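You operate a simulated robot arm through the tools that you are given. There is no shell and no other tool.

The job below is to be done with a simulated robot arm. You get a single attempt, and the scene is never put back.

Task
Light the arc in the brown fixture from the yellow adapter, brightest step.
Fine: adapter home in the purple socket, its plug in the beige box and the slider in before you switch on.
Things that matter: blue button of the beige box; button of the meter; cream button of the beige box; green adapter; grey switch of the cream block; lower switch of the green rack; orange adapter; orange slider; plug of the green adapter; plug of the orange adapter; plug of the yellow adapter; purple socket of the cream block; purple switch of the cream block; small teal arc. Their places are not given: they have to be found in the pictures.

It is judged by the outcome, as a careful person would: the job done as asked, and still so three seconds after it is handed in. It fails if anything else is knocked over, pushed out of place, dropped, spilled or broken.

Robot
A 7-joint arm with a two-finger parallel gripper, fixed in place. Base frame: the origin is on the floor under the middle of its stand, x ahead of it, y to its left, z up. Readings come in mm, degrees, newtons and seconds.
It reaches about 1147 mm from its shoulder. Its first joint turns from -166.0 to 166.0 degrees. Payload 3.43 kg.
Tool frame: the origin (TCP) lies between the finger pads and is the grasp point; the fingertips stand 30 mm ahead of it; z points along the fingers, y is the line along which they close. Largest opening 94 mm; finger width 28, thickness 10; the body of the gripper, 50 by 96 mm, starts 55 mm behind the TCP.
Orientation is told as [roll, pitch, yaw] about the base's x, y, z axes, in that order, counted from this pose: with the fingers straight down and closing along the base's y, the tool's x points along the base's -x, its y along +y and its z along -z.

Tools
- The arm moves only by the tool step_arm. Its argument "increments" is text: rows parted by semicolons, each of 7 numbers parted by spaces: the shift along the tool's x, y, z in mm, then the turn, a rotation vector about the tool's x, y, z in degrees, then the gripper command, from -1 (shut) to 1 (fully open), values between in proportion. In form: tx ty tz wx wy wz hand; .... A call has 1 to 20 rows; each row is the pose to reach, as a shift and turn from the pose commanded when the call began, along the tool's axes at that moment. A row lasts 0.2 s, in which the tool goes at most 50 mm and 8.6 degrees; a call with a longer step from one row to the next is refused whole, and so is a gripper value outside its range. A pose out of reach is approached as far as the arm can. The call stops where the force on the tool passes 60 N (or 10 N more than at its start, if that is more) or the arm is blocked; 0.2 s more then pass. Each finger travels about 45 mm/s and halts on what it meets, pressing with about 28 N; the grip force reading is that of the motor and also rises with nothing between the fingers. The clock runs only during rows and for 0.2 s after the last one: add rows that repeat a pose to give the fingers time. It gives the time, the measured TCP pose, the force on the tool (base axes), the opening and the grip force at its end, in the units of the frame above (readings bear some noise), with the torque about the TCP (base axes, N m) and any sound that the robot's microphone picked up.
- Cameras (640 x 400 px; columns grow to the right, rows downward): "scene" is fixed at [401.7, 505.7, 1407.6]; the picture's right is [-0.52, -0.85, 0.00], its down [-0.76, 0.47, -0.45] and it looks along [0.39, -0.24, -0.89] (base axes); focal length 314 px, centre (320, 200). "wrist" rides on the gripper at [76, 14, -103] in the tool frame; the picture's right is [-0.18, 0.98, 0.00], its down [-0.75, -0.14, -0.64] and it looks along [-0.63, -0.12, 0.77] (tool axes); focal length 243 px, centre (320, 200).
- get_image(camera): a new picture of that camera. No time passes.
- point_at(camera, pixels): for up to 12 pixels [column, row] of the newest picture of that camera ("zoom" is the newest enlarged one), the place [x, y, z] in the base frame of the surface seen there, good to about 2 mm, but the place of the scene camera against the robot may be out by one fixed shift of up to 18 mm in any direction. No time passes.
- enlarge(camera, box): a new picture of the part [left, top, right, bottom] of that camera's present view, enlarged. No time passes.
- sign_off(): hands the job in; it is judged then, once.

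Open the gripper and draw the arm clear of the work before you hand the job in, unless the task says otherwise.

The tools are called after "Emit:" by a JSON object that holds its "fn" and its "kwargs". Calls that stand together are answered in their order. step_arm: Moves the arm, as the interface text tells. Its arguments: {"type":"object","properties":{"increments":{"type":"string"}},"required":["increments"]} The other tools are called the same way: get_image (camera) takes a picture; point_at (camera, pixels) gives the place of the surface under pixels of a picture; enlarge (camera, box) takes an enlarged picture of a part of a camera's view; sign_off () hands the job in.

At the start:

```text
time_s: 0.0
tool_pos: [454.6, 229.8, 1110.0]
tool_rot: [0.0, 0.0, 0.0]
contact_force: [-0.8, -1.0, -0.2]
wrist_torque: [-0.01, 0.0, 0.01]
width: 93.8
grasp_force: 0.1
```

scene: 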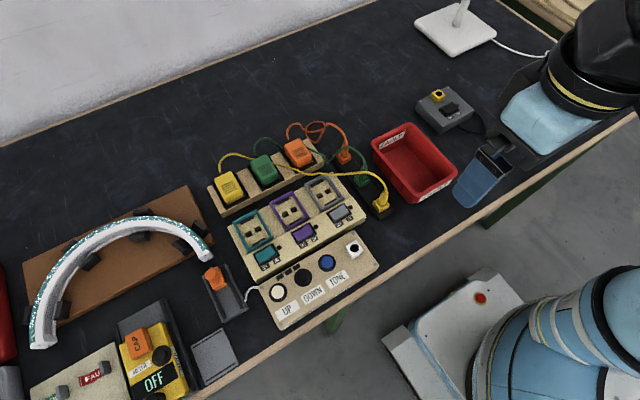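
wrist: 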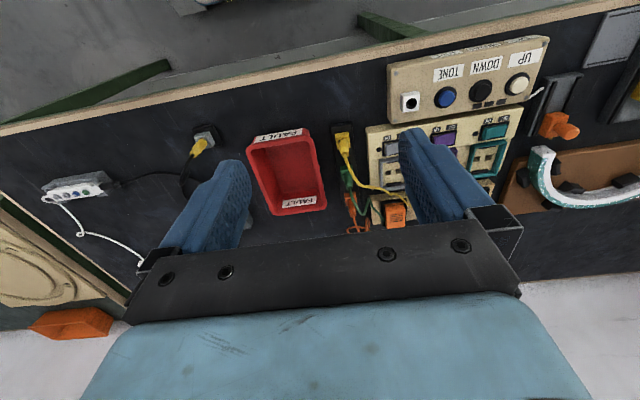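

I start by looking closer at the workbench: the adapters, the cream block with its sockets and the beige box.

Emit:
{"fn": "enlarge", "kwargs": {"camera": "scene", "box": [200, 110, 400, 235]}}

Emit:
{"fn": "enlarge", "kwargs": {"camera": "scene", "box": [190, 220, 390, 345]}}

Emit:
{"fn": "enlarge", "kwargs": {"camera": "scene", "box": [0, 180, 260, 400]}}

```text
3.20 times, centred on (300, 172) of scene
```

zoom: 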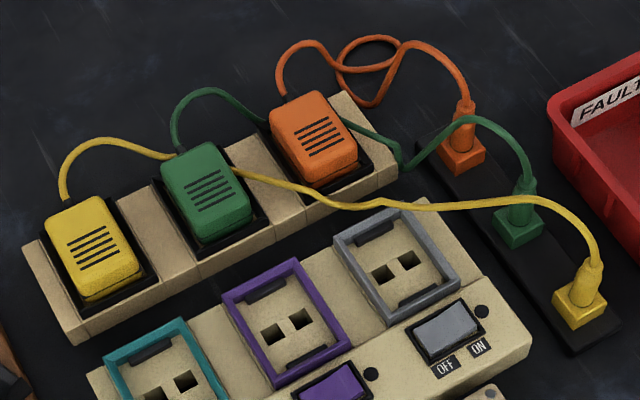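

```text
3.20 times, centred on (290, 282) of scene
```

zoom: 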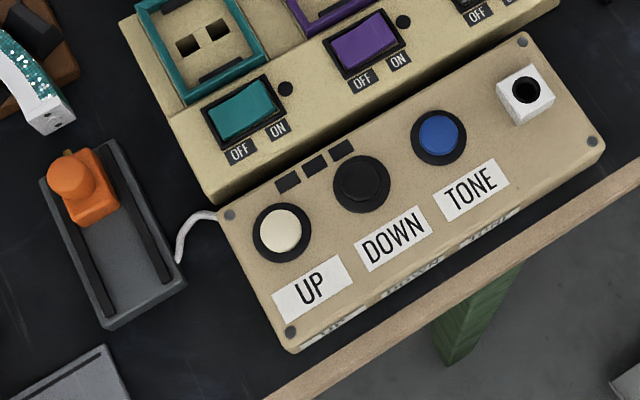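

```text
1.82 times, centred on (130, 290) of scene
```

zoom: 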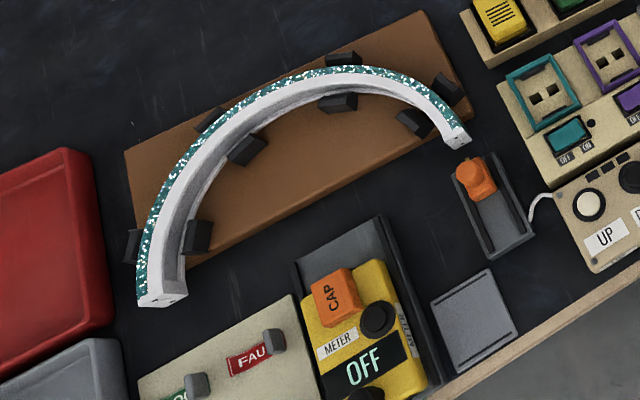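

Next I look at the remaining regions: arc end/slider, bottom-left block, the far top items, and the beige box.

Emit:
{"fn": "enlarge", "kwargs": {"camera": "scene", "box": [170, 215, 270, 340]}}

Emit:
{"fn": "enlarge", "kwargs": {"camera": "scene", "box": [0, 300, 160, 400]}}

Emit:
{"fn": "enlarge", "kwargs": {"camera": "scene", "box": [360, 0, 640, 175]}}

Emit:
{"fn": "enlarge", "kwargs": {"camera": "wrist", "box": [380, 20, 640, 230]}}

Emit:
{"fn": "enlarge", "kwargs": {"camera": "wrist", "box": [0, 100, 350, 340]}}

```text
3.20 times, centred on (220, 278) of scene
```

zoom: 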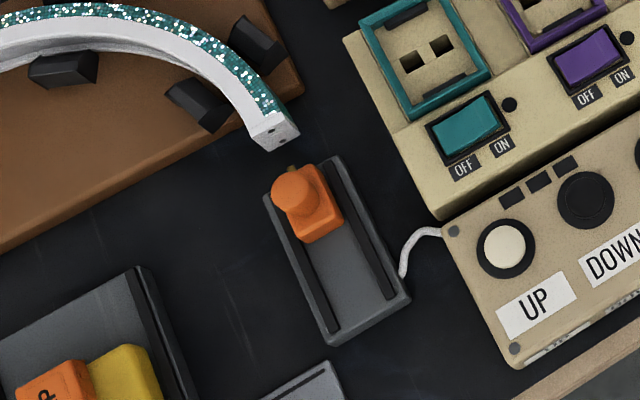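

```text
4.00 times, centred on (80, 350) of scene
```

zoom: 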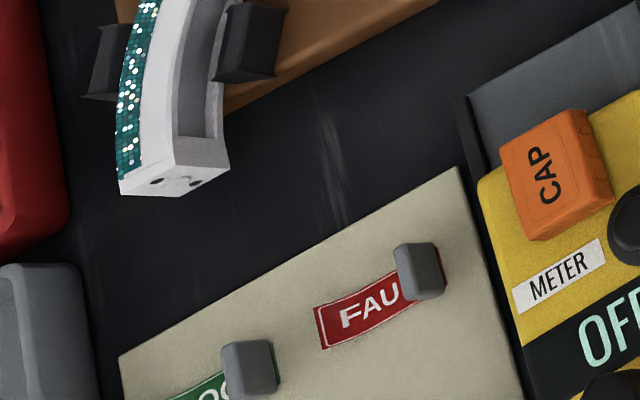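

```text
2.29 times, centred on (500, 88) of scene
```

zoom: 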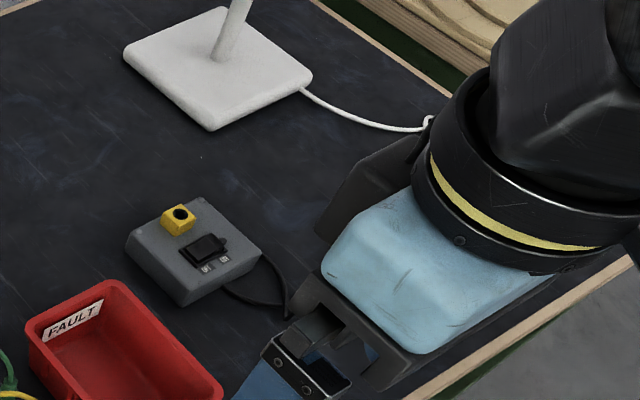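

```text
1.90 times, centred on (510, 125) of wrist
```

zoom: 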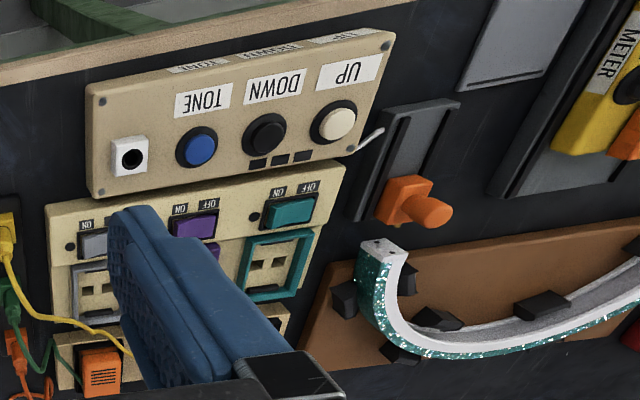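

```text
1.67 times, centred on (175, 220) of wrist
```

zoom: 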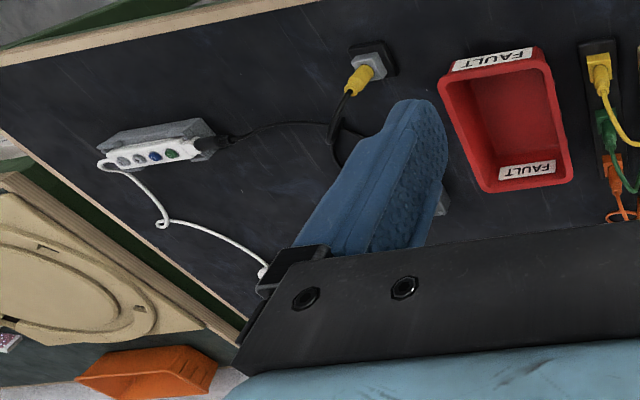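

Now I measure key places in the scene view: adapters, sockets, switches, buttons, plugs, slider.

Emit:
{"fn": "point_at", "kwargs": {"camera": "scene", "pixels": [[229, 187], [264, 169], [299, 152], [250, 229], [289, 210], [324, 193], [304, 232], [265, 255], [277, 293], [328, 262], [354, 248], [382, 203]]}}

Emit:
{"fn": "point_at", "kwargs": {"camera": "scene", "pixels": [[211, 274], [214, 283], [230, 310], [209, 256], [204, 256], [150, 290], [140, 170], [250, 330], [300, 165], [340, 225], [300, 290], [345, 300]]}}

Emit:
{"fn": "point_at", "kwargs": {"camera": "wrist", "pixels": [[411, 102], [445, 98], [480, 90], [517, 83], [553, 121], [571, 131], [342, 143], [396, 214], [442, 132], [494, 131], [480, 160], [290, 100]]}}

```text
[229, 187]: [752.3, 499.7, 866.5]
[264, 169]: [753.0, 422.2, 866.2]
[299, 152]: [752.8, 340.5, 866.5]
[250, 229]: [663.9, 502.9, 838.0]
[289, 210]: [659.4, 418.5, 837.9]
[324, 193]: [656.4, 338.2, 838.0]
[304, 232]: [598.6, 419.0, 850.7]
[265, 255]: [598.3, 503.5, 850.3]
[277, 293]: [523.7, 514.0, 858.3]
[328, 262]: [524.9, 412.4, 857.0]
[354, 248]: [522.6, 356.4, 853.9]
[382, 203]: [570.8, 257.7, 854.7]
```

```text
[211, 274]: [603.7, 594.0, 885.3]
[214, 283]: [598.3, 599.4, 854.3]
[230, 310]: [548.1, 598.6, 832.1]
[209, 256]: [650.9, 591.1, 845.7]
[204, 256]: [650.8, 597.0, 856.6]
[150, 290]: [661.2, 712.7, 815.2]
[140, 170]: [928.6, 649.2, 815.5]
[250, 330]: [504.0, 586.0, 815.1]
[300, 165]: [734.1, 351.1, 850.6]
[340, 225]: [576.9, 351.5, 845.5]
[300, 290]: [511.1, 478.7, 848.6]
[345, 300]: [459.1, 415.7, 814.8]
```

```text
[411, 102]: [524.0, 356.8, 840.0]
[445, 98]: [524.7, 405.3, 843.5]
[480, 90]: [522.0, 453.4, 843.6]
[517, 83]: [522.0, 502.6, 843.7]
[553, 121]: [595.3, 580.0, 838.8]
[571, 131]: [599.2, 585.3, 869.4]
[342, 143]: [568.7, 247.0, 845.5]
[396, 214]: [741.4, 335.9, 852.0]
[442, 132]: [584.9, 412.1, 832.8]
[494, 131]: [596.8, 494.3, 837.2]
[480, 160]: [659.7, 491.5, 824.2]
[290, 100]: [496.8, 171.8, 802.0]
```

Scene and wrist readings differ by about (+1, +9, +14) mm, so I'll trust the wrist camera for accuracy. I move over the block to get a closer wrist view.

Emit:
{"fn": "step_arm", "kwargs": {"increments": "-11 41 18 0 0 0 1; -22 82 36 0 0 0 1; -33 123 55 0 0 0 1; -44 164 73 0 0 0 1; -55 205 91 0 0 0 1; -66 247 110 0 0 0 1; -66 247 110 0 0 0 1"}}

```text
time_s: 1.6
tool_pos: [520.9, 474.1, 995.8]
tool_rot: [0.0, 0.0, 0.0]
contact_force: [0.2, 0.1, -0.3]
wrist_torque: [-0.01, 0.0, -0.01]
width: 93.9
grasp_force: 0.1
```

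Emit:
{"fn": "get_image", "kwargs": {"camera": "wrist"}}

Emit:
{"fn": "get_image", "kwargs": {"camera": "scene"}}

```text
taken
```

wrist: 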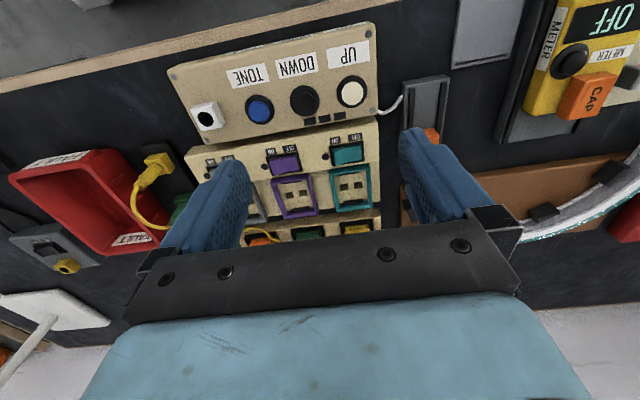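

```text
taken
```

scene: 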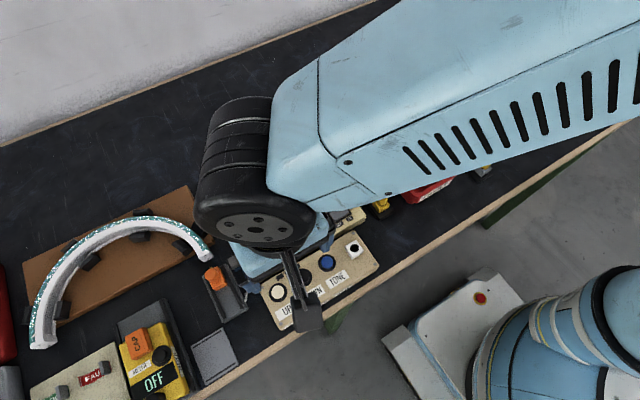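

I enlarge the wrist view on the sockets and the switches/buttons.

Emit:
{"fn": "enlarge", "kwargs": {"camera": "wrist", "box": [230, 120, 410, 240]}}

Emit:
{"fn": "enlarge", "kwargs": {"camera": "wrist", "box": [160, 20, 400, 170]}}

Emit:
{"fn": "enlarge", "kwargs": {"camera": "wrist", "box": [380, 60, 640, 240]}}

Emit:
{"fn": "enlarge", "kwargs": {"camera": "wrist", "box": [0, 100, 260, 280]}}

```text
3.33 times, centred on (320, 180) of wrist
```

zoom: 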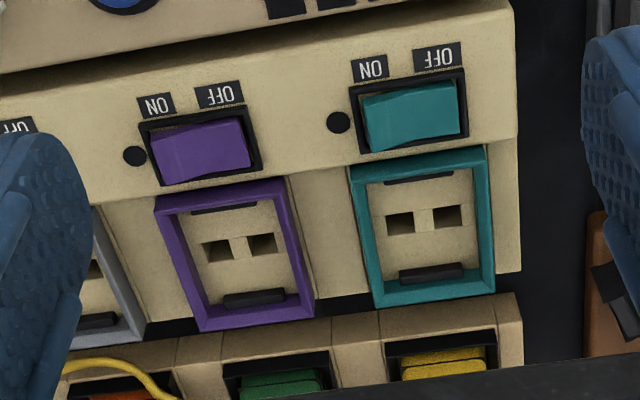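

```text
2.67 times, centred on (280, 95) of wrist
```

zoom: 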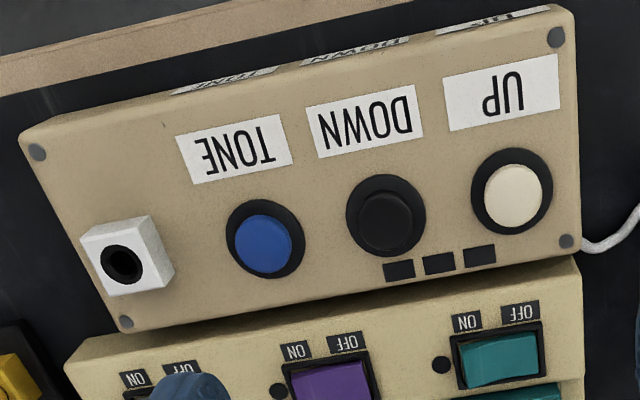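

```text
2.22 times, centred on (510, 150) of wrist
```

zoom: 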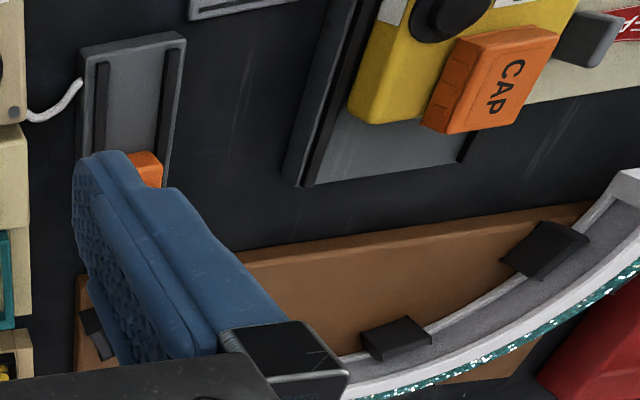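

```text
2.22 times, centred on (130, 190) of wrist
```

zoom: 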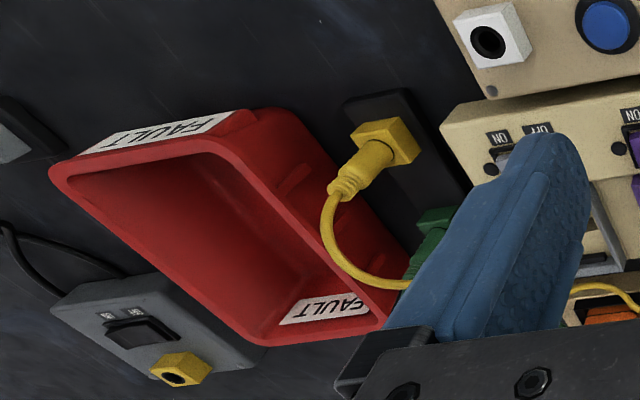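

I re-enlarge the socket area to measure the purple rim corners, pin holes and the switch.

Emit:
{"fn": "enlarge", "kwargs": {"camera": "wrist", "box": [230, 120, 410, 240]}}

Emit:
{"fn": "point_at", "kwargs": {"camera": "zoom", "pixels": [[163, 207], [280, 188], [306, 312], [207, 324], [217, 249], [262, 243], [240, 230], [240, 280], [170, 158], [235, 145], [200, 150], [253, 297]]}}

Emit:
{"fn": "point_at", "kwargs": {"camera": "zoom", "pixels": [[357, 175], [482, 155], [488, 285], [378, 300], [398, 225], [448, 218], [430, 272], [430, 360], [290, 385], [330, 230], [440, 320], [320, 330]]}}

```text
3.33 times, centred on (320, 180) of wrist
```

zoom: 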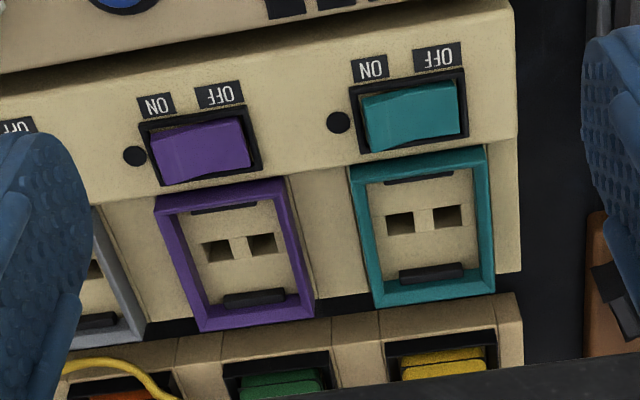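

```text
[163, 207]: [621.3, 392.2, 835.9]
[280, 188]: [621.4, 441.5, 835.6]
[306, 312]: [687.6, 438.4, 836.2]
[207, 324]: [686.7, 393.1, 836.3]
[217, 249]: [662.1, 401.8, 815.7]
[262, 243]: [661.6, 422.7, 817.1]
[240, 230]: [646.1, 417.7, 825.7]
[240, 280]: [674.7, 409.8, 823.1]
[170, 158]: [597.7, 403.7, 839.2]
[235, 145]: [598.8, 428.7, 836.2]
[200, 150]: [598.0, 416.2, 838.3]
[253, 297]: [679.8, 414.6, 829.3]
```

```text
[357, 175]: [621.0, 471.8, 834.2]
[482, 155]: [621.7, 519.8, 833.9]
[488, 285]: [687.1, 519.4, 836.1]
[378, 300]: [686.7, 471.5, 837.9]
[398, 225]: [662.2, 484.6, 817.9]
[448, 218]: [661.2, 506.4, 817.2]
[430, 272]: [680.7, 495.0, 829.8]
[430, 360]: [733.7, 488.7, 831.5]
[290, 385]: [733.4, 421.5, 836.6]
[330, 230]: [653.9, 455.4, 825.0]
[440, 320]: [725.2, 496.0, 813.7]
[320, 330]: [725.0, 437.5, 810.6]
```

Purple rim spans about x 621–687, y 392–440 (top z 836, plate z 825), and the purple rocker is raised on its ON side (so OFF now). I move further ahead to see the adapters.

Emit:
{"fn": "step_arm", "kwargs": {"increments": "-45 0 0 0 0 0 1; -90 0 0 0 0 0 1; -135 0 0 0 0 0 1; -180 0 0 0 0 0 1; -180 0 0 0 0 0 1"}}

Emit:
{"fn": "get_image", "kwargs": {"camera": "wrist"}}

Emit:
{"fn": "enlarge", "kwargs": {"camera": "wrist", "box": [180, 30, 420, 240]}}

```text
time_s: 2.8
tool_pos: [697.3, 477.5, 1002.0]
tool_rot: [0.0, 0.0, -0.1]
contact_force: [-0.5, 0.2, 0.0]
wrist_torque: [0.01, -0.01, 0.02]
width: 93.6
grasp_force: 0.1
```

```text
taken
```

wrist: 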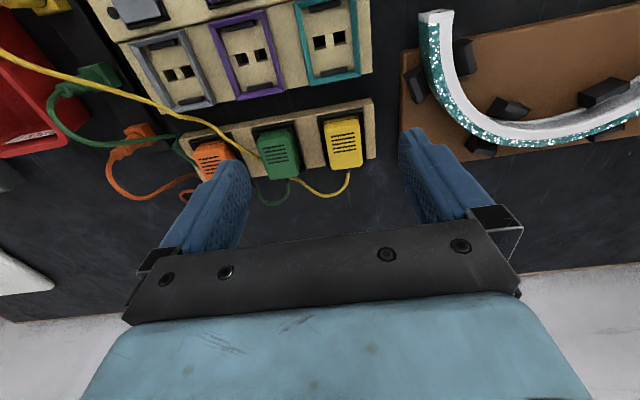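

```text
1.90 times, centred on (300, 135) of wrist
```

zoom: 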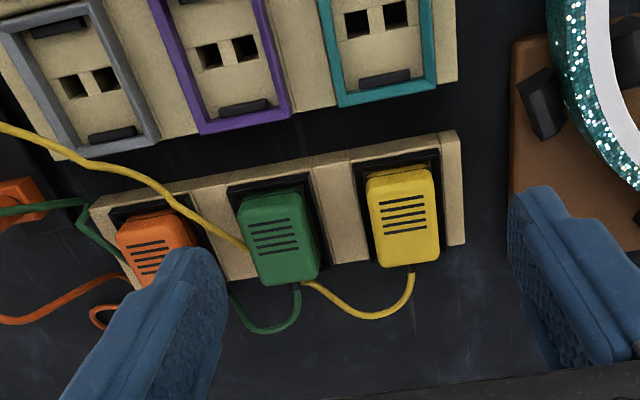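

I zoom in on the yellow adapter and measure its outline.

Emit:
{"fn": "enlarge", "kwargs": {"camera": "wrist", "box": [300, 90, 400, 190]}}

Emit:
{"fn": "enlarge", "kwargs": {"camera": "wrist", "box": [290, 90, 390, 190]}}

```text
4.00 times, centred on (350, 140) of wrist
```

zoom: 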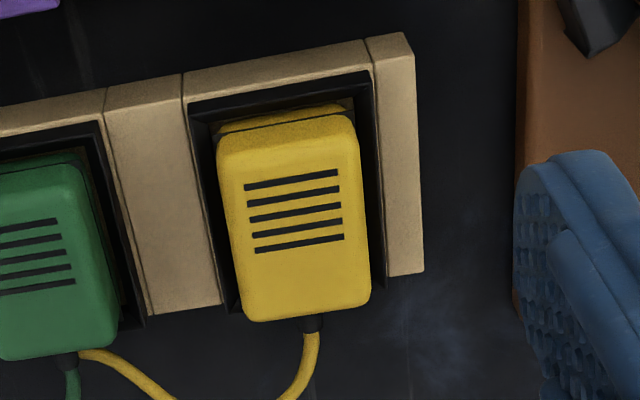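

```text
4.00 times, centred on (340, 140) of wrist
```

zoom: 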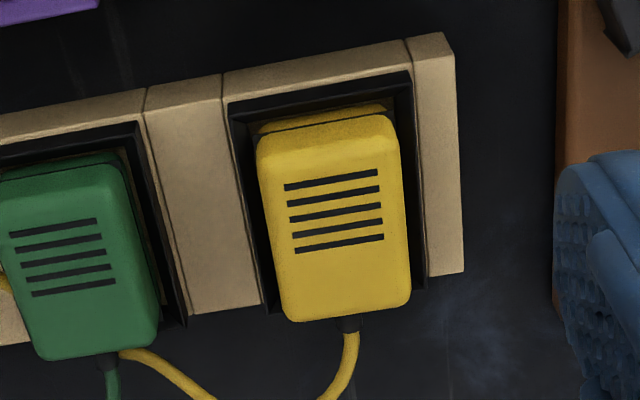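

Emit:
{"fn": "point_at", "kwargs": {"camera": "zoom", "pixels": [[266, 150], [385, 125], [402, 295], [295, 312], [335, 215], [260, 180], [405, 220], [185, 200], [436, 180], [245, 110], [345, 312], [342, 335]]}}

Emit:
{"fn": "point_at", "kwargs": {"camera": "zoom", "pixels": [[325, 112], [327, 130], [270, 135], [238, 120], [405, 78], [422, 280], [272, 308], [350, 360], [200, 385], [500, 250], [150, 205], [430, 60]]}}

```text
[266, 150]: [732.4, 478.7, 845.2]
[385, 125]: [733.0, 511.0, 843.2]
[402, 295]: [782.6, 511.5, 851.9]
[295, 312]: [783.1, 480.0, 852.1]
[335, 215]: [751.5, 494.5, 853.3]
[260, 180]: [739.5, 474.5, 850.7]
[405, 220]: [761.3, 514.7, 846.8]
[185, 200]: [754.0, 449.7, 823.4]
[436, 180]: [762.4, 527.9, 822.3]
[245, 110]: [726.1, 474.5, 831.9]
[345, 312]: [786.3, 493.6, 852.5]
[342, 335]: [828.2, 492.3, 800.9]
```

```text
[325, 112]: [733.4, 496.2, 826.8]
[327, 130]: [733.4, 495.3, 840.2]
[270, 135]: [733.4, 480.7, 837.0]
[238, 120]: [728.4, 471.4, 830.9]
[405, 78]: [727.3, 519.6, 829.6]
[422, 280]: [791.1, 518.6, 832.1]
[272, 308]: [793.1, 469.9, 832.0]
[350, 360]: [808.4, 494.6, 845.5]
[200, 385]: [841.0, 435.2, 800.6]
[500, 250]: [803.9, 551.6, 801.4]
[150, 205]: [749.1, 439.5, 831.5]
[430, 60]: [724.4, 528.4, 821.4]
```

Yellow adapter: centre about (759, 494.5), 40 wide in y, 55 long in x, top z 853; holder rim top z 832. I measure the purple socket again from this viewpoint.

Emit:
{"fn": "enlarge", "kwargs": {"camera": "wrist", "box": [190, 0, 310, 110]}}

```text
3.64 times, centred on (250, 55) of wrist
```

zoom: 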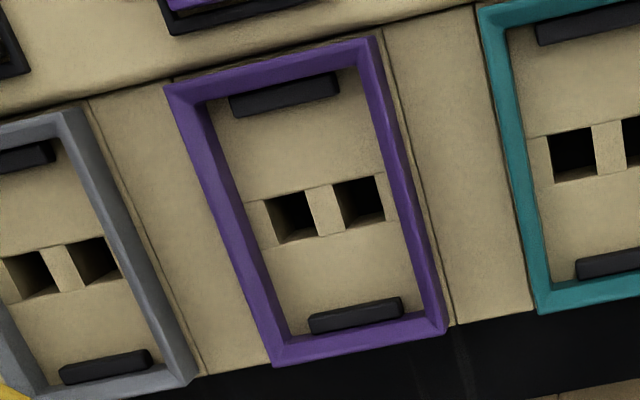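

Emit:
{"fn": "point_at", "kwargs": {"camera": "zoom", "pixels": [[172, 90], [374, 42], [440, 326], [275, 355], [200, 105], [360, 64], [421, 312], [288, 338], [292, 218], [358, 202], [325, 210], [272, 193]]}}

Emit:
{"fn": "point_at", "kwargs": {"camera": "zoom", "pixels": [[222, 218], [235, 213], [408, 180], [395, 185], [265, 210], [312, 200], [336, 200], [380, 190], [285, 95], [355, 315], [290, 340], [270, 70]]}}

```text
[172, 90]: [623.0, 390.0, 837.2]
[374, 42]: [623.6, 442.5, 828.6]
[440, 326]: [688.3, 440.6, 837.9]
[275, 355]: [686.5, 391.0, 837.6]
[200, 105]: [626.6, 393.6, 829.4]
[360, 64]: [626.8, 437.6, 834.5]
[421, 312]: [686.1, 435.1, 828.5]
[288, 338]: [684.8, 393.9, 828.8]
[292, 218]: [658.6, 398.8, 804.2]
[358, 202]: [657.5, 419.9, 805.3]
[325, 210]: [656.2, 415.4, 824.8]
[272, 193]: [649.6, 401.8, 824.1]
```

```text
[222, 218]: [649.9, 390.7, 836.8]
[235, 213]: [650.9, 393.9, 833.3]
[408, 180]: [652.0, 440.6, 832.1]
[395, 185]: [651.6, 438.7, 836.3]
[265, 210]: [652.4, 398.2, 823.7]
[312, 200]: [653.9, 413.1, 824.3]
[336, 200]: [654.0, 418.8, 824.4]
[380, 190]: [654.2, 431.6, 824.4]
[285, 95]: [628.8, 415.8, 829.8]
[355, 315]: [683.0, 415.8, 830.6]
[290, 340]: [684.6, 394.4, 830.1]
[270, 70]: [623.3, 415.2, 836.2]
```

Purple socket centre is about (655.5, 415.8) with an inner opening of ~44 x 58 mm. I move above the yellow adapter with the fingers partly closed (~61 mm) and check.

Emit:
{"fn": "step_arm", "kwargs": {"increments": "-20 6 0 0 0 0 0.3; -40 12 20 0 0 0 0.3; -58.4 17.7 50 0 0 0 0.3; -58.4 17.7 80 0 0 0 0.3; -58.4 17.7 100 0 0 0 0.3; -58.4 17.7 100 0 0 0 0.3; -58.4 17.7 100 0 0 0 0.3"}}

Emit:
{"fn": "get_image", "kwargs": {"camera": "wrist"}}

Emit:
{"fn": "enlarge", "kwargs": {"camera": "wrist", "box": [220, 60, 420, 240]}}

```text
time_s: 4.4
tool_pos: [759.2, 495.1, 900.3]
tool_rot: [-0.1, -0.1, 0.0]
contact_force: [-0.2, -0.2, 0.0]
wrist_torque: [0.0, 0.02, 0.02]
width: 61.3
grasp_force: 0.1
```

```text
taken
```

wrist: 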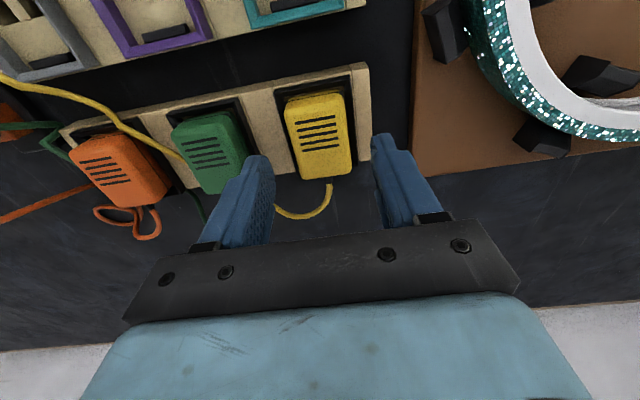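

```text
2.22 times, centred on (320, 150) of wrist
```

zoom: 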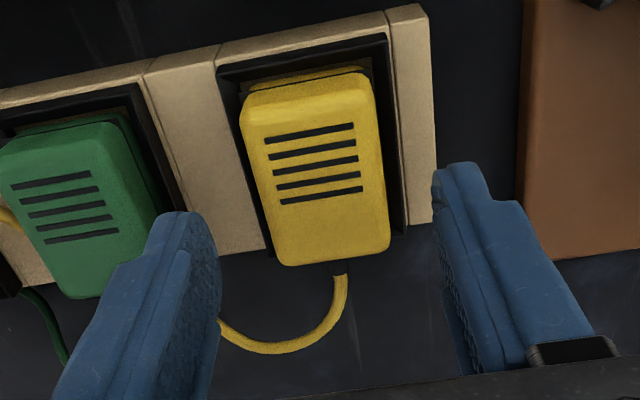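

The fingers straddle the adapter as planned. I re-measure the adapter edges from this nearer view.

Emit:
{"fn": "point_at", "kwargs": {"camera": "zoom", "pixels": [[247, 150], [378, 130], [258, 210], [383, 195], [310, 95], [330, 262], [315, 170], [275, 262], [385, 245], [232, 170], [395, 150], [200, 160]]}}

Emit:
{"fn": "point_at", "kwargs": {"camera": "zoom", "pixels": [[190, 215], [462, 168], [210, 240], [440, 175], [340, 275], [280, 345], [300, 80], [242, 125], [368, 95], [247, 250], [402, 225], [415, 180]]}}

```text
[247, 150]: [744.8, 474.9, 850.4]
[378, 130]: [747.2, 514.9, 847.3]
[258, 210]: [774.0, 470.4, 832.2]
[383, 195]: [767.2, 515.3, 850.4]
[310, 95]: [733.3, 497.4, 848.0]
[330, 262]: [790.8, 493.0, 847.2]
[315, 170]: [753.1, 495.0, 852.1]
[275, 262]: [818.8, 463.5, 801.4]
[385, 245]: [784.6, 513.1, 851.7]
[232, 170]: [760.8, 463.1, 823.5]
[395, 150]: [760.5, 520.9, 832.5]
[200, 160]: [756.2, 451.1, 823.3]
```

```text
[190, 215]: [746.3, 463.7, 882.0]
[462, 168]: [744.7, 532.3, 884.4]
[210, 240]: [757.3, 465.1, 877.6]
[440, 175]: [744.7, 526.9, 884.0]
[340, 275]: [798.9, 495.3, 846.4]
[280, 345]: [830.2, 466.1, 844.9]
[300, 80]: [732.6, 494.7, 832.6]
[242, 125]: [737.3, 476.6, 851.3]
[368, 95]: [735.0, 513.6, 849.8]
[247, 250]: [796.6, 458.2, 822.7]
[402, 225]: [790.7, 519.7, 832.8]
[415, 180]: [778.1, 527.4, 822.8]
```

Adapter centre is (760.5, 495), the finger gap is centred at 495.6, and the holder rim is at z 832.5. I descend to TCP z 866 (tips at 836) and close.

Emit:
{"fn": "step_arm", "kwargs": {"increments": "-1 0 15 0 0 0 0.3; -1 0 28 0 0 0 0.3; -1 0 34 0 0 0 0.3; -1 0 34 0 0 0 0.3; -1 0 34 0 0 0 -0.3; -1 0 34 0 0 0 -0.6; -1 0 34 0 0 0 -0.6; -1 0 34 0 0 0 -0.6"}}

Emit:
{"fn": "get_image", "kwargs": {"camera": "wrist"}}

Emit:
{"fn": "enlarge", "kwargs": {"camera": "wrist", "box": [220, 60, 420, 240]}}

```text
time_s: 6.2
tool_pos: [757.9, 495.1, 866.4]
tool_rot: [0.1, 0.0, 0.0]
contact_force: [0.7, 0.6, 1.6]
wrist_torque: [-0.03, -0.03, 0.01]
width: 39.1
grasp_force: 28.3
```

```text
taken
```

wrist: 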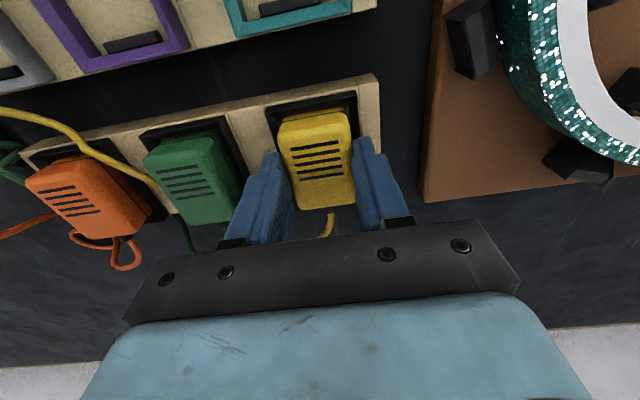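

```text
2.22 times, centred on (320, 150) of wrist
```

zoom: 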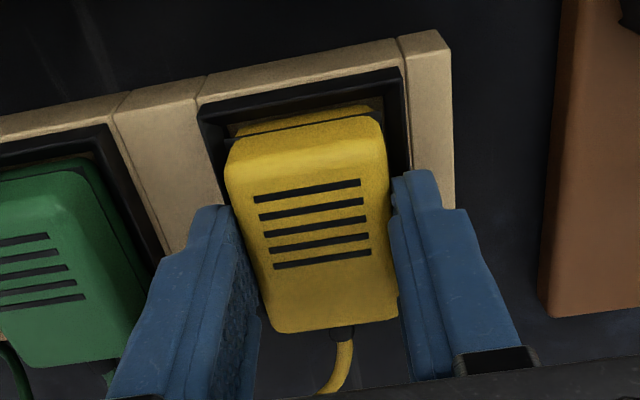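

Gripped at 39 mm with 28 N. I lift slowly and watch the forces.

Emit:
{"fn": "step_arm", "kwargs": {"increments": "0 0 -4 0 0 0 -0.6; 0 0 -8 0 0 0 -0.6; 0 0 -12 0 0 0 -0.6; 0 0 -18 0 0 0 -0.6; 0 0 -26 0 0 0 -0.6; 0 0 -26 0 0 0 -0.6"}}

Emit:
{"fn": "get_image", "kwargs": {"camera": "wrist"}}

Emit:
{"fn": "get_image", "kwargs": {"camera": "scene"}}

```text
time_s: 7.6
tool_pos: [759.2, 493.8, 892.8]
tool_rot: [0.1, 0.0, 0.0]
contact_force: [-0.3, -0.4, -0.7]
wrist_torque: [0.02, -0.03, 0.01]
width: 39.1
grasp_force: 28.7
```

```text
taken
```

wrist: 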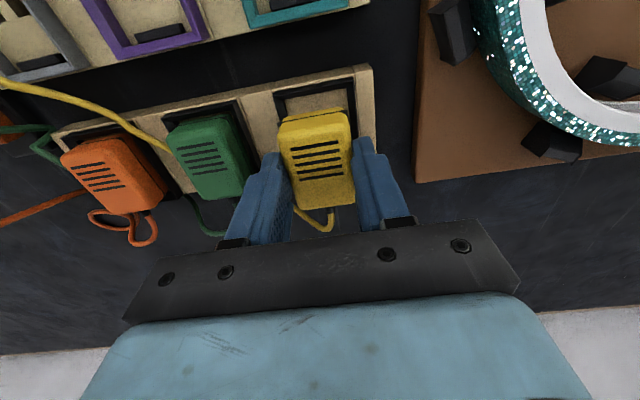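

```text
taken
```

scene: 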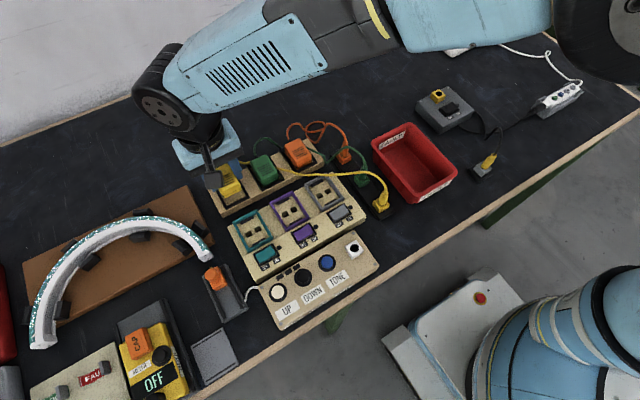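

The adapter came out cleanly. I raise it to z 940 and carry it above the purple socket.

Emit:
{"fn": "step_arm", "kwargs": {"increments": "0 0 -24 0 0 0 -0.6; 0 0 -48 0 0 0 -0.6; 26 -19.7 -48 0 0 0 -0.6; 52 -39.4 -48 0 0 0 -0.6; 79 -59.1 -48 0 0 0 -0.6; 105 -78.7 -48 0 0 0 -0.6; 105 -78.7 -48 0 0 0 -0.6; 105 -78.7 -48 0 0 0 -0.6"}}

Emit:
{"fn": "get_image", "kwargs": {"camera": "wrist"}}

Emit:
{"fn": "get_image", "kwargs": {"camera": "scene"}}

```text
time_s: 9.4
tool_pos: [651.5, 415.7, 941.1]
tool_rot: [0.0, 0.0, 0.0]
contact_force: [-0.2, 0.5, -0.9]
wrist_torque: [-0.02, -0.01, 0.0]
width: 39.3
grasp_force: 27.9
```

```text
taken
```

wrist: 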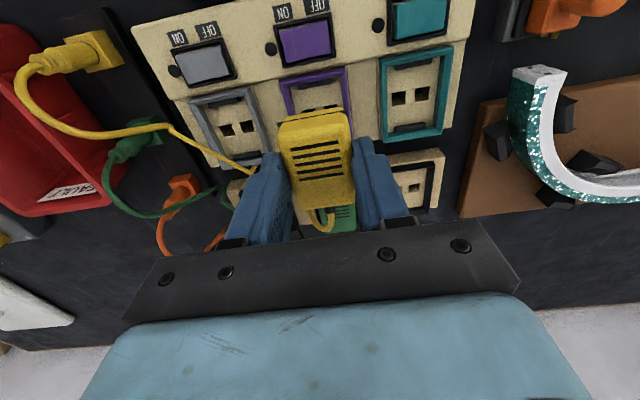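

```text
taken
```

scene: 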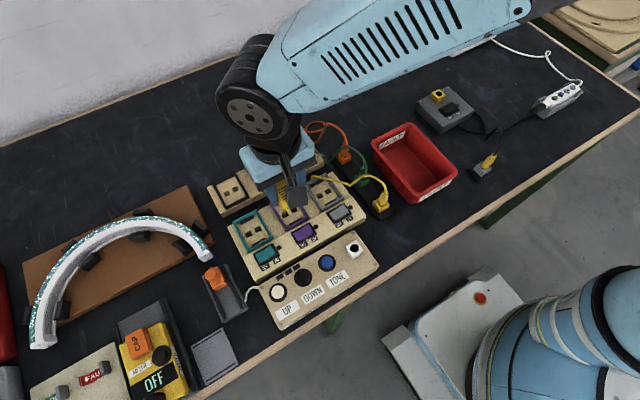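

The adapter hangs above the purple socket. I zoom in to compare adapter edges with the purple rim.

Emit:
{"fn": "enlarge", "kwargs": {"camera": "wrist", "box": [240, 40, 400, 240]}}

Emit:
{"fn": "step_arm", "kwargs": {"increments": "0 0 0 0 0 0 -0.6; 0 0 0 0 0 0 -0.6"}}

```text
2.00 times, centred on (320, 140) of wrist
```

zoom: 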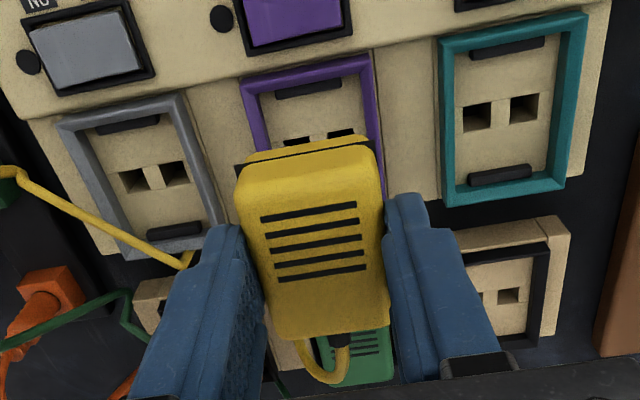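

```text
time_s: 10.0
tool_pos: [650.9, 415.1, 940.3]
tool_rot: [-0.1, 0.0, -0.1]
contact_force: [-0.2, -0.5, -1.1]
wrist_torque: [-0.01, -0.01, 0.02]
width: 39.2
grasp_force: 28.1
```

Reading x is 651 while I intended 655; I measure adapter and rim points in the picture to find the true offset.

Emit:
{"fn": "point_at", "kwargs": {"camera": "zoom", "pixels": [[247, 180], [380, 165], [310, 165], [320, 330], [310, 245], [248, 100], [366, 75], [305, 75], [307, 88], [255, 140], [375, 120], [330, 130]]}}

Emit:
{"fn": "point_at", "kwargs": {"camera": "zoom", "pixels": [[305, 148], [445, 60], [580, 30], [562, 180], [450, 195], [75, 130], [175, 105], [125, 245], [210, 230], [300, 141], [340, 135], [240, 170]]}}

```text
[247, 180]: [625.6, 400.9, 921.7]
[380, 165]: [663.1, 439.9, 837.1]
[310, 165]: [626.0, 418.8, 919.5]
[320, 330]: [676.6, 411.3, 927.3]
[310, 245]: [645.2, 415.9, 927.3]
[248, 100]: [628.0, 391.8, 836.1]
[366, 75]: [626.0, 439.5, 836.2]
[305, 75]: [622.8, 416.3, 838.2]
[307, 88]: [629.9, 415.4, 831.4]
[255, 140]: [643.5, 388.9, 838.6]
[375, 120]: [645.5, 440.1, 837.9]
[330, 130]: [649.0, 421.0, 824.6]
```

```text
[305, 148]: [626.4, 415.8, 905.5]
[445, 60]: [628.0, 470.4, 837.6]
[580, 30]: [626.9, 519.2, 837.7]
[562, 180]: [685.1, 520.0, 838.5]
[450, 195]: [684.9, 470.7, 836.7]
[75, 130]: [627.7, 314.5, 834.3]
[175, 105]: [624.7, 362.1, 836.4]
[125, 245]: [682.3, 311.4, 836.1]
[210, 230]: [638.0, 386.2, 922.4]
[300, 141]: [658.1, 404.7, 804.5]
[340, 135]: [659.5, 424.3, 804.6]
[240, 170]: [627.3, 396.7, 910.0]
```

The adapter's near face is at x 626 but should be about 629 (same offset to rim as in its old holder), so I shift +3 mm in x and go down to z 897 to check alignment.

Emit:
{"fn": "step_arm", "kwargs": {"increments": "-3.2 0 0 0 0 0 -0.6; -3.2 0 15 0 0 0 -0.6; -3.2 0 30 0 0 0 -0.6; -3.2 0 43 0 0 0 -0.6; -3.2 0 43 0 0 0 -0.6; -3.2 0 43 0 0 0 -0.6"}}

Emit:
{"fn": "get_image", "kwargs": {"camera": "wrist"}}

Emit:
{"fn": "enlarge", "kwargs": {"camera": "wrist", "box": [240, 70, 400, 220]}}

```text
time_s: 11.4
tool_pos: [657.2, 416.2, 899.1]
tool_rot: [0.0, 0.0, 0.0]
contact_force: [-0.1, -0.3, -1.4]
wrist_torque: [-0.01, 0.01, 0.01]
width: 39.3
grasp_force: 28.0
```

```text
taken
```

wrist: 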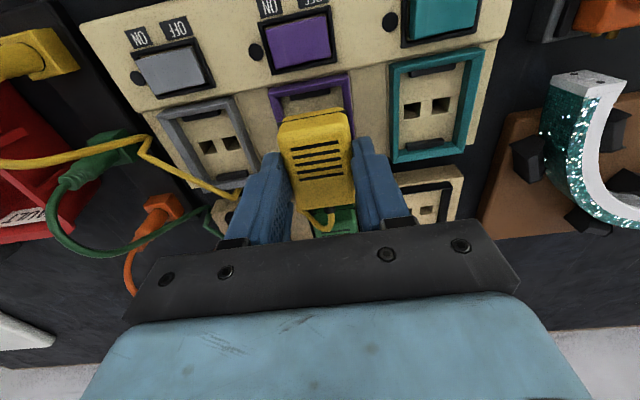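

```text
2.67 times, centred on (320, 145) of wrist
```

zoom: 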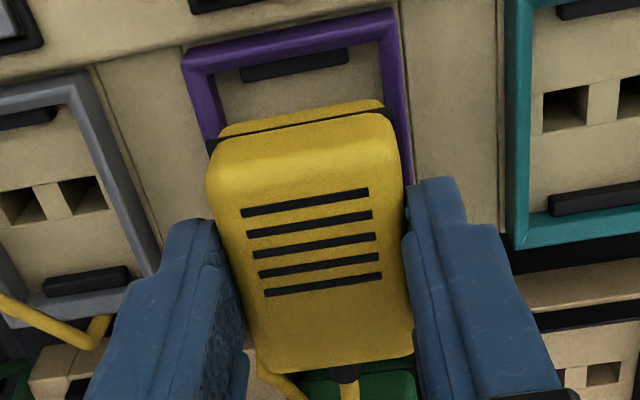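

I measure adapter front face and rim positions again in this close view.

Emit:
{"fn": "point_at", "kwargs": {"camera": "zoom", "pixels": [[310, 112], [310, 122], [215, 160], [398, 140], [245, 335], [405, 310], [192, 60], [392, 20], [290, 35], [290, 62], [208, 110], [400, 90]]}}

Emit:
{"fn": "step_arm", "kwargs": {"increments": "0 0 0 0 0 0 -0.6; 0 0 0 0 0 0 -0.6"}}

```text
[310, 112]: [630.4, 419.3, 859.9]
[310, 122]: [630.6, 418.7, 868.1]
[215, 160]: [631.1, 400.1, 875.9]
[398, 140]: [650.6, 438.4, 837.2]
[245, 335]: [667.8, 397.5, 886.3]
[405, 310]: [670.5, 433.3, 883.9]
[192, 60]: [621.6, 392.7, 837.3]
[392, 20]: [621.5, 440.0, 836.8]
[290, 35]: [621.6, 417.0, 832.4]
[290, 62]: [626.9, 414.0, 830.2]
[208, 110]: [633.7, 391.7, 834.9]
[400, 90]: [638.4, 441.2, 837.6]
```

```text
time_s: 12.0
tool_pos: [655.9, 417.7, 897.8]
tool_rot: [0.0, 0.0, 0.0]
contact_force: [-0.9, 0.4, -0.8]
wrist_torque: [-0.02, -0.01, -0.01]
width: 39.3
grasp_force: 28.2
```

The adapter's front face is now ~2.5 mm too far in +x relative to the rim, so I shift back 2.5 mm and lower slowly until contact.

Emit:
{"fn": "step_arm", "kwargs": {"increments": "2.5 0 0 0 0 0 -0.6; 2.5 0 4 0 0 0 -0.6; 2.5 0 8 0 0 0 -0.6; 2.5 0 10 0 0 0 -0.6; 2.5 0 10 0 0 0 -0.6"}}

Emit:
{"fn": "enlarge", "kwargs": {"camera": "wrist", "box": [240, 70, 400, 220]}}

```text
time_s: 13.2
tool_pos: [654.5, 416.7, 888.2]
tool_rot: [-0.1, 0.0, 0.0]
contact_force: [-0.8, 0.2, -1.4]
wrist_torque: [-0.02, 0.02, 0.01]
width: 39.1
grasp_force: 28.1
```

```text
2.67 times, centred on (320, 145) of wrist
```

zoom: 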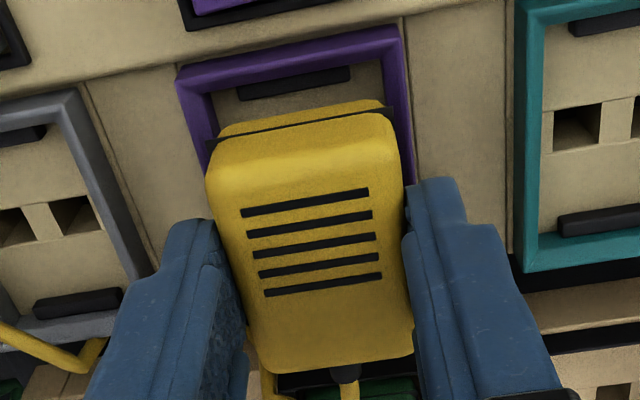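

I check the front clearance again before pushing in.

Emit:
{"fn": "point_at", "kwargs": {"camera": "zoom", "pixels": [[310, 112], [310, 122], [310, 105], [290, 53], [290, 45], [295, 84], [295, 98], [187, 85], [392, 40], [210, 145], [392, 108], [330, 108]]}}

```text
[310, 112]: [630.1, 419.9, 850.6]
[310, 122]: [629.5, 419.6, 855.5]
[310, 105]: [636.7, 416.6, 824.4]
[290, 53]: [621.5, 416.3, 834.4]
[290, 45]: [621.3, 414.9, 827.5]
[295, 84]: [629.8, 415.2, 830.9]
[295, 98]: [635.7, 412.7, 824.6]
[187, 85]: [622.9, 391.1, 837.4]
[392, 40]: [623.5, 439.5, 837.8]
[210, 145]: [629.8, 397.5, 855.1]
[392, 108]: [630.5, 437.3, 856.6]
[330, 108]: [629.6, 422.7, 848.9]
```

The x offset is right now; y is about 1.3 mm too far left, so I correct that and continue down with small steps.

Emit:
{"fn": "step_arm", "kwargs": {"increments": "0 -1.3 0 0 0 0 -0.6; 0 -1.3 3 0 0 0 -0.6; 0 -1.3 6 0 0 0 -0.6; 0 -1.3 9 0 0 0 -0.6; 0 -1.3 12 0 0 0 -0.6; 0 -1.3 12 0 0 0 -0.6"}}

Emit:
{"fn": "enlarge", "kwargs": {"camera": "wrist", "box": [240, 70, 400, 220]}}

```text
time_s: 14.6
tool_pos: [654.6, 414.2, 875.2]
tool_rot: [0.1, 0.0, 0.0]
contact_force: [-5.2, 0.5, -2.0]
wrist_torque: [0.04, 0.26, 0.01]
width: 39.3
grasp_force: 28.0
```

```text
2.67 times, centred on (320, 145) of wrist
```

zoom: 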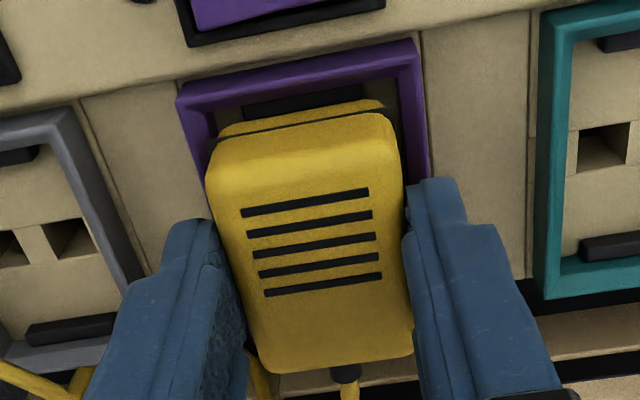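

There's a light -5 N sideways force in x, so the prongs touch slightly on the +x side; I ease 0.8 mm back and keep pressing down.

Emit:
{"fn": "step_arm", "kwargs": {"increments": "0.8 0.3 0 0 0 0 -0.6; 0.8 0.3 2 0 0 0 -0.6; 0.8 0.3 4 0 0 0 -0.6; 0.8 0.3 5 0 0 0 -0.6; 0.8 0.3 5 0 0 0 -0.6"}}

Emit:
{"fn": "enlarge", "kwargs": {"camera": "wrist", "box": [240, 70, 400, 220]}}

```text
time_s: 15.8
tool_pos: [653.1, 415.8, 870.9]
tool_rot: [0.0, 0.0, 0.1]
contact_force: [-0.1, -0.1, -0.3]
wrist_torque: [-0.01, -0.03, 0.06]
width: 39.4
grasp_force: 27.8
```

```text
2.67 times, centred on (320, 145) of wrist
```

zoom: 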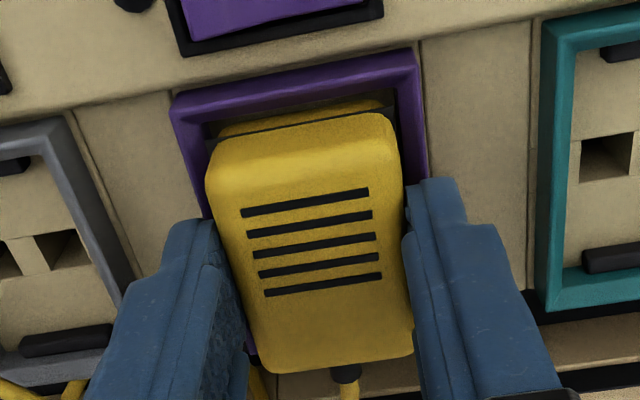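

No resistance at z 871. I continue down until a firm seat is felt (fingertips still above the rim).

Emit:
{"fn": "step_arm", "kwargs": {"increments": "0 0 1 0 0 0 -0.6; 0 0 2 0 0 0 -0.6; 0 0 3 0 0 0 -0.6; 0 0 3 0 0 0 -0.6"}}

Emit:
{"fn": "enlarge", "kwargs": {"camera": "wrist", "box": [240, 70, 400, 220]}}

```text
time_s: 16.8
tool_pos: [653.6, 414.3, 868.6]
tool_rot: [0.1, -0.1, -0.1]
contact_force: [-0.5, -5.3, 26.4]
wrist_torque: [-0.18, -0.02, 0.01]
width: 39.7
grasp_force: 27.6
```

```text
2.67 times, centred on (320, 145) of wrist
```

zoom: 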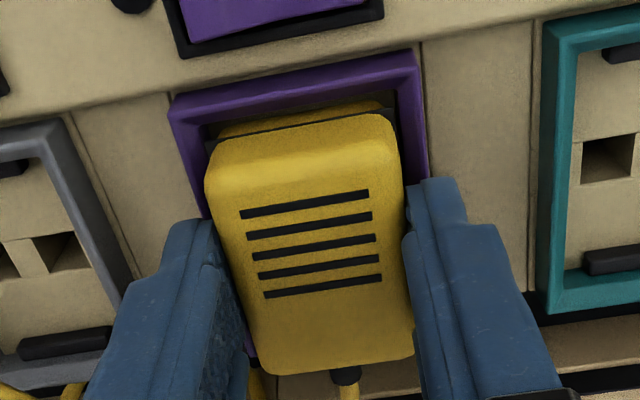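

26 N of upward force now at z 869. I measure the adapter top against the rim to judge whether it is seated.

Emit:
{"fn": "point_at", "kwargs": {"camera": "zoom", "pixels": [[310, 260], [300, 180], [330, 330], [250, 320], [395, 300], [185, 115], [410, 70], [300, 85], [310, 122], [210, 145], [395, 115], [300, 95]]}}

```text
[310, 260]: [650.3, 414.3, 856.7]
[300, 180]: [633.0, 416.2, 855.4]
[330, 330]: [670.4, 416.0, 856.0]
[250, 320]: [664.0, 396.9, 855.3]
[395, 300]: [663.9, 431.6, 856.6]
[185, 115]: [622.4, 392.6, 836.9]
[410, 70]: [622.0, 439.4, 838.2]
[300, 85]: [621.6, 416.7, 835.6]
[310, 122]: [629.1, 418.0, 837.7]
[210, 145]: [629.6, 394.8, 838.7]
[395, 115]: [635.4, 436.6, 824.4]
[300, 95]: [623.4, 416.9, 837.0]
```

Top is 19–20 mm above the rim, the same as in its old holder, so it looks seated. I press a little more to confirm it has bottomed.

Emit:
{"fn": "step_arm", "kwargs": {"increments": "0 0.8 0.8 0 0 0 -0.6; 0 0.8 1.6 0 0 0 -0.6; 0 0.8 1.6 0 0 0 -0.6"}}

Emit:
{"fn": "enlarge", "kwargs": {"camera": "wrist", "box": [240, 70, 400, 220]}}

```text
time_s: 17.6
tool_pos: [654.4, 414.5, 866.5]
tool_rot: [0.0, 0.2, 0.1]
contact_force: [4.5, -6.4, 25.0]
wrist_torque: [-0.17, -0.18, -0.01]
width: 39.6
grasp_force: 28.4
```

```text
2.67 times, centred on (320, 145) of wrist
```

zoom: 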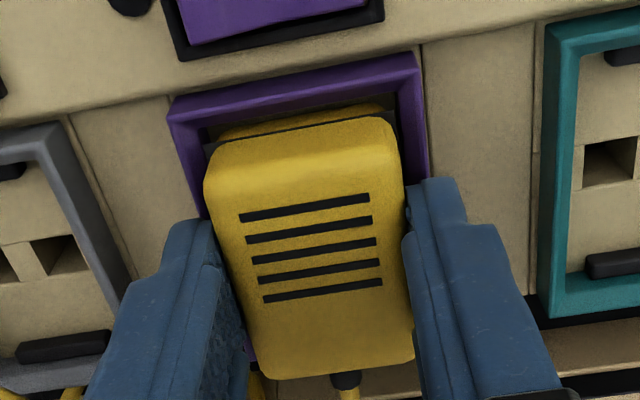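

Force stayed at 25 N while the tool went 2 mm lower, suggesting the fingers slide on a stopped adapter. I measure its top again.

Emit:
{"fn": "point_at", "kwargs": {"camera": "zoom", "pixels": [[310, 265], [300, 185], [330, 335], [250, 325], [395, 305], [185, 115], [410, 70], [300, 85], [310, 125], [210, 150], [395, 118], [300, 95]]}}

Emit:
{"fn": "enlarge", "kwargs": {"camera": "wrist", "box": [280, 90, 360, 140]}}

```text
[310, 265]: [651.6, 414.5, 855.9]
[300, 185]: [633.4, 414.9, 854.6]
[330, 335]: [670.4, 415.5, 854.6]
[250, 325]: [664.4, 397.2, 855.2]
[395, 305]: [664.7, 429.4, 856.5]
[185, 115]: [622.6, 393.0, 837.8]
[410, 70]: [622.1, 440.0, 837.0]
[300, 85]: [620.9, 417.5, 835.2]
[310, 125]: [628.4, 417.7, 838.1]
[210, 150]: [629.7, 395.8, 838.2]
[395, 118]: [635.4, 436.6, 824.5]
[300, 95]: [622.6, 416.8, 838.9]
```

```text
8.00 times, centred on (320, 115) of wrist
```

zoom: 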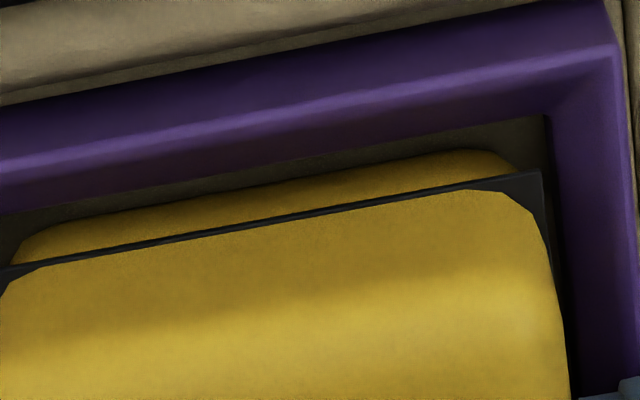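

Body height is ~30 mm, the plate is at 824.5 and the top at ~855, so the adapter is fully seated. I release and rise.

Emit:
{"fn": "step_arm", "kwargs": {"increments": "0 0 -1 0 0 0 -0.3; 0 0 -1.5 0 0 0 0.2; 0 0 -1.5 0 0 0 0.3; 0 0 -1.5 0 0 0 0.3; 0 0 -15 0 0 0 0.3; 0 0 -40 0 0 0 0.3; 0 0 -80 0 0 0 0.3; 0 0 -80 0 0 0 0.3"}}

Emit:
{"fn": "get_image", "kwargs": {"camera": "wrist"}}

Emit:
{"fn": "get_image", "kwargs": {"camera": "scene"}}

```text
time_s: 19.4
tool_pos: [655.6, 417.2, 947.7]
tool_rot: [0.0, 0.0, 0.1]
contact_force: [-0.3, -0.4, 0.2]
wrist_torque: [0.0, -0.01, 0.01]
width: 61.0
grasp_force: 0.0
```

```text
taken
```

wrist: 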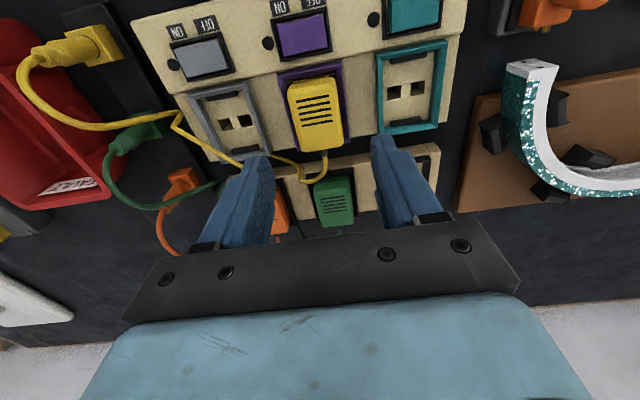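

```text
taken
```

scene: 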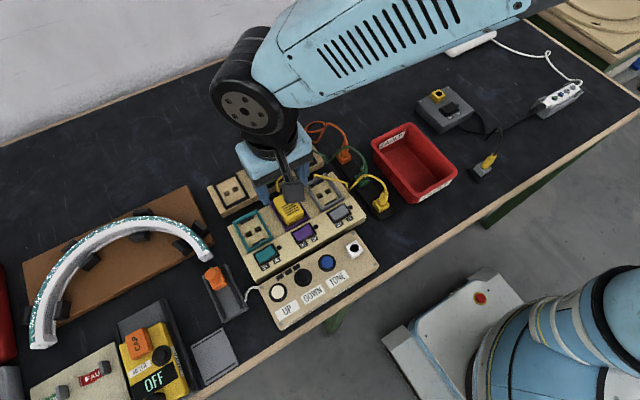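

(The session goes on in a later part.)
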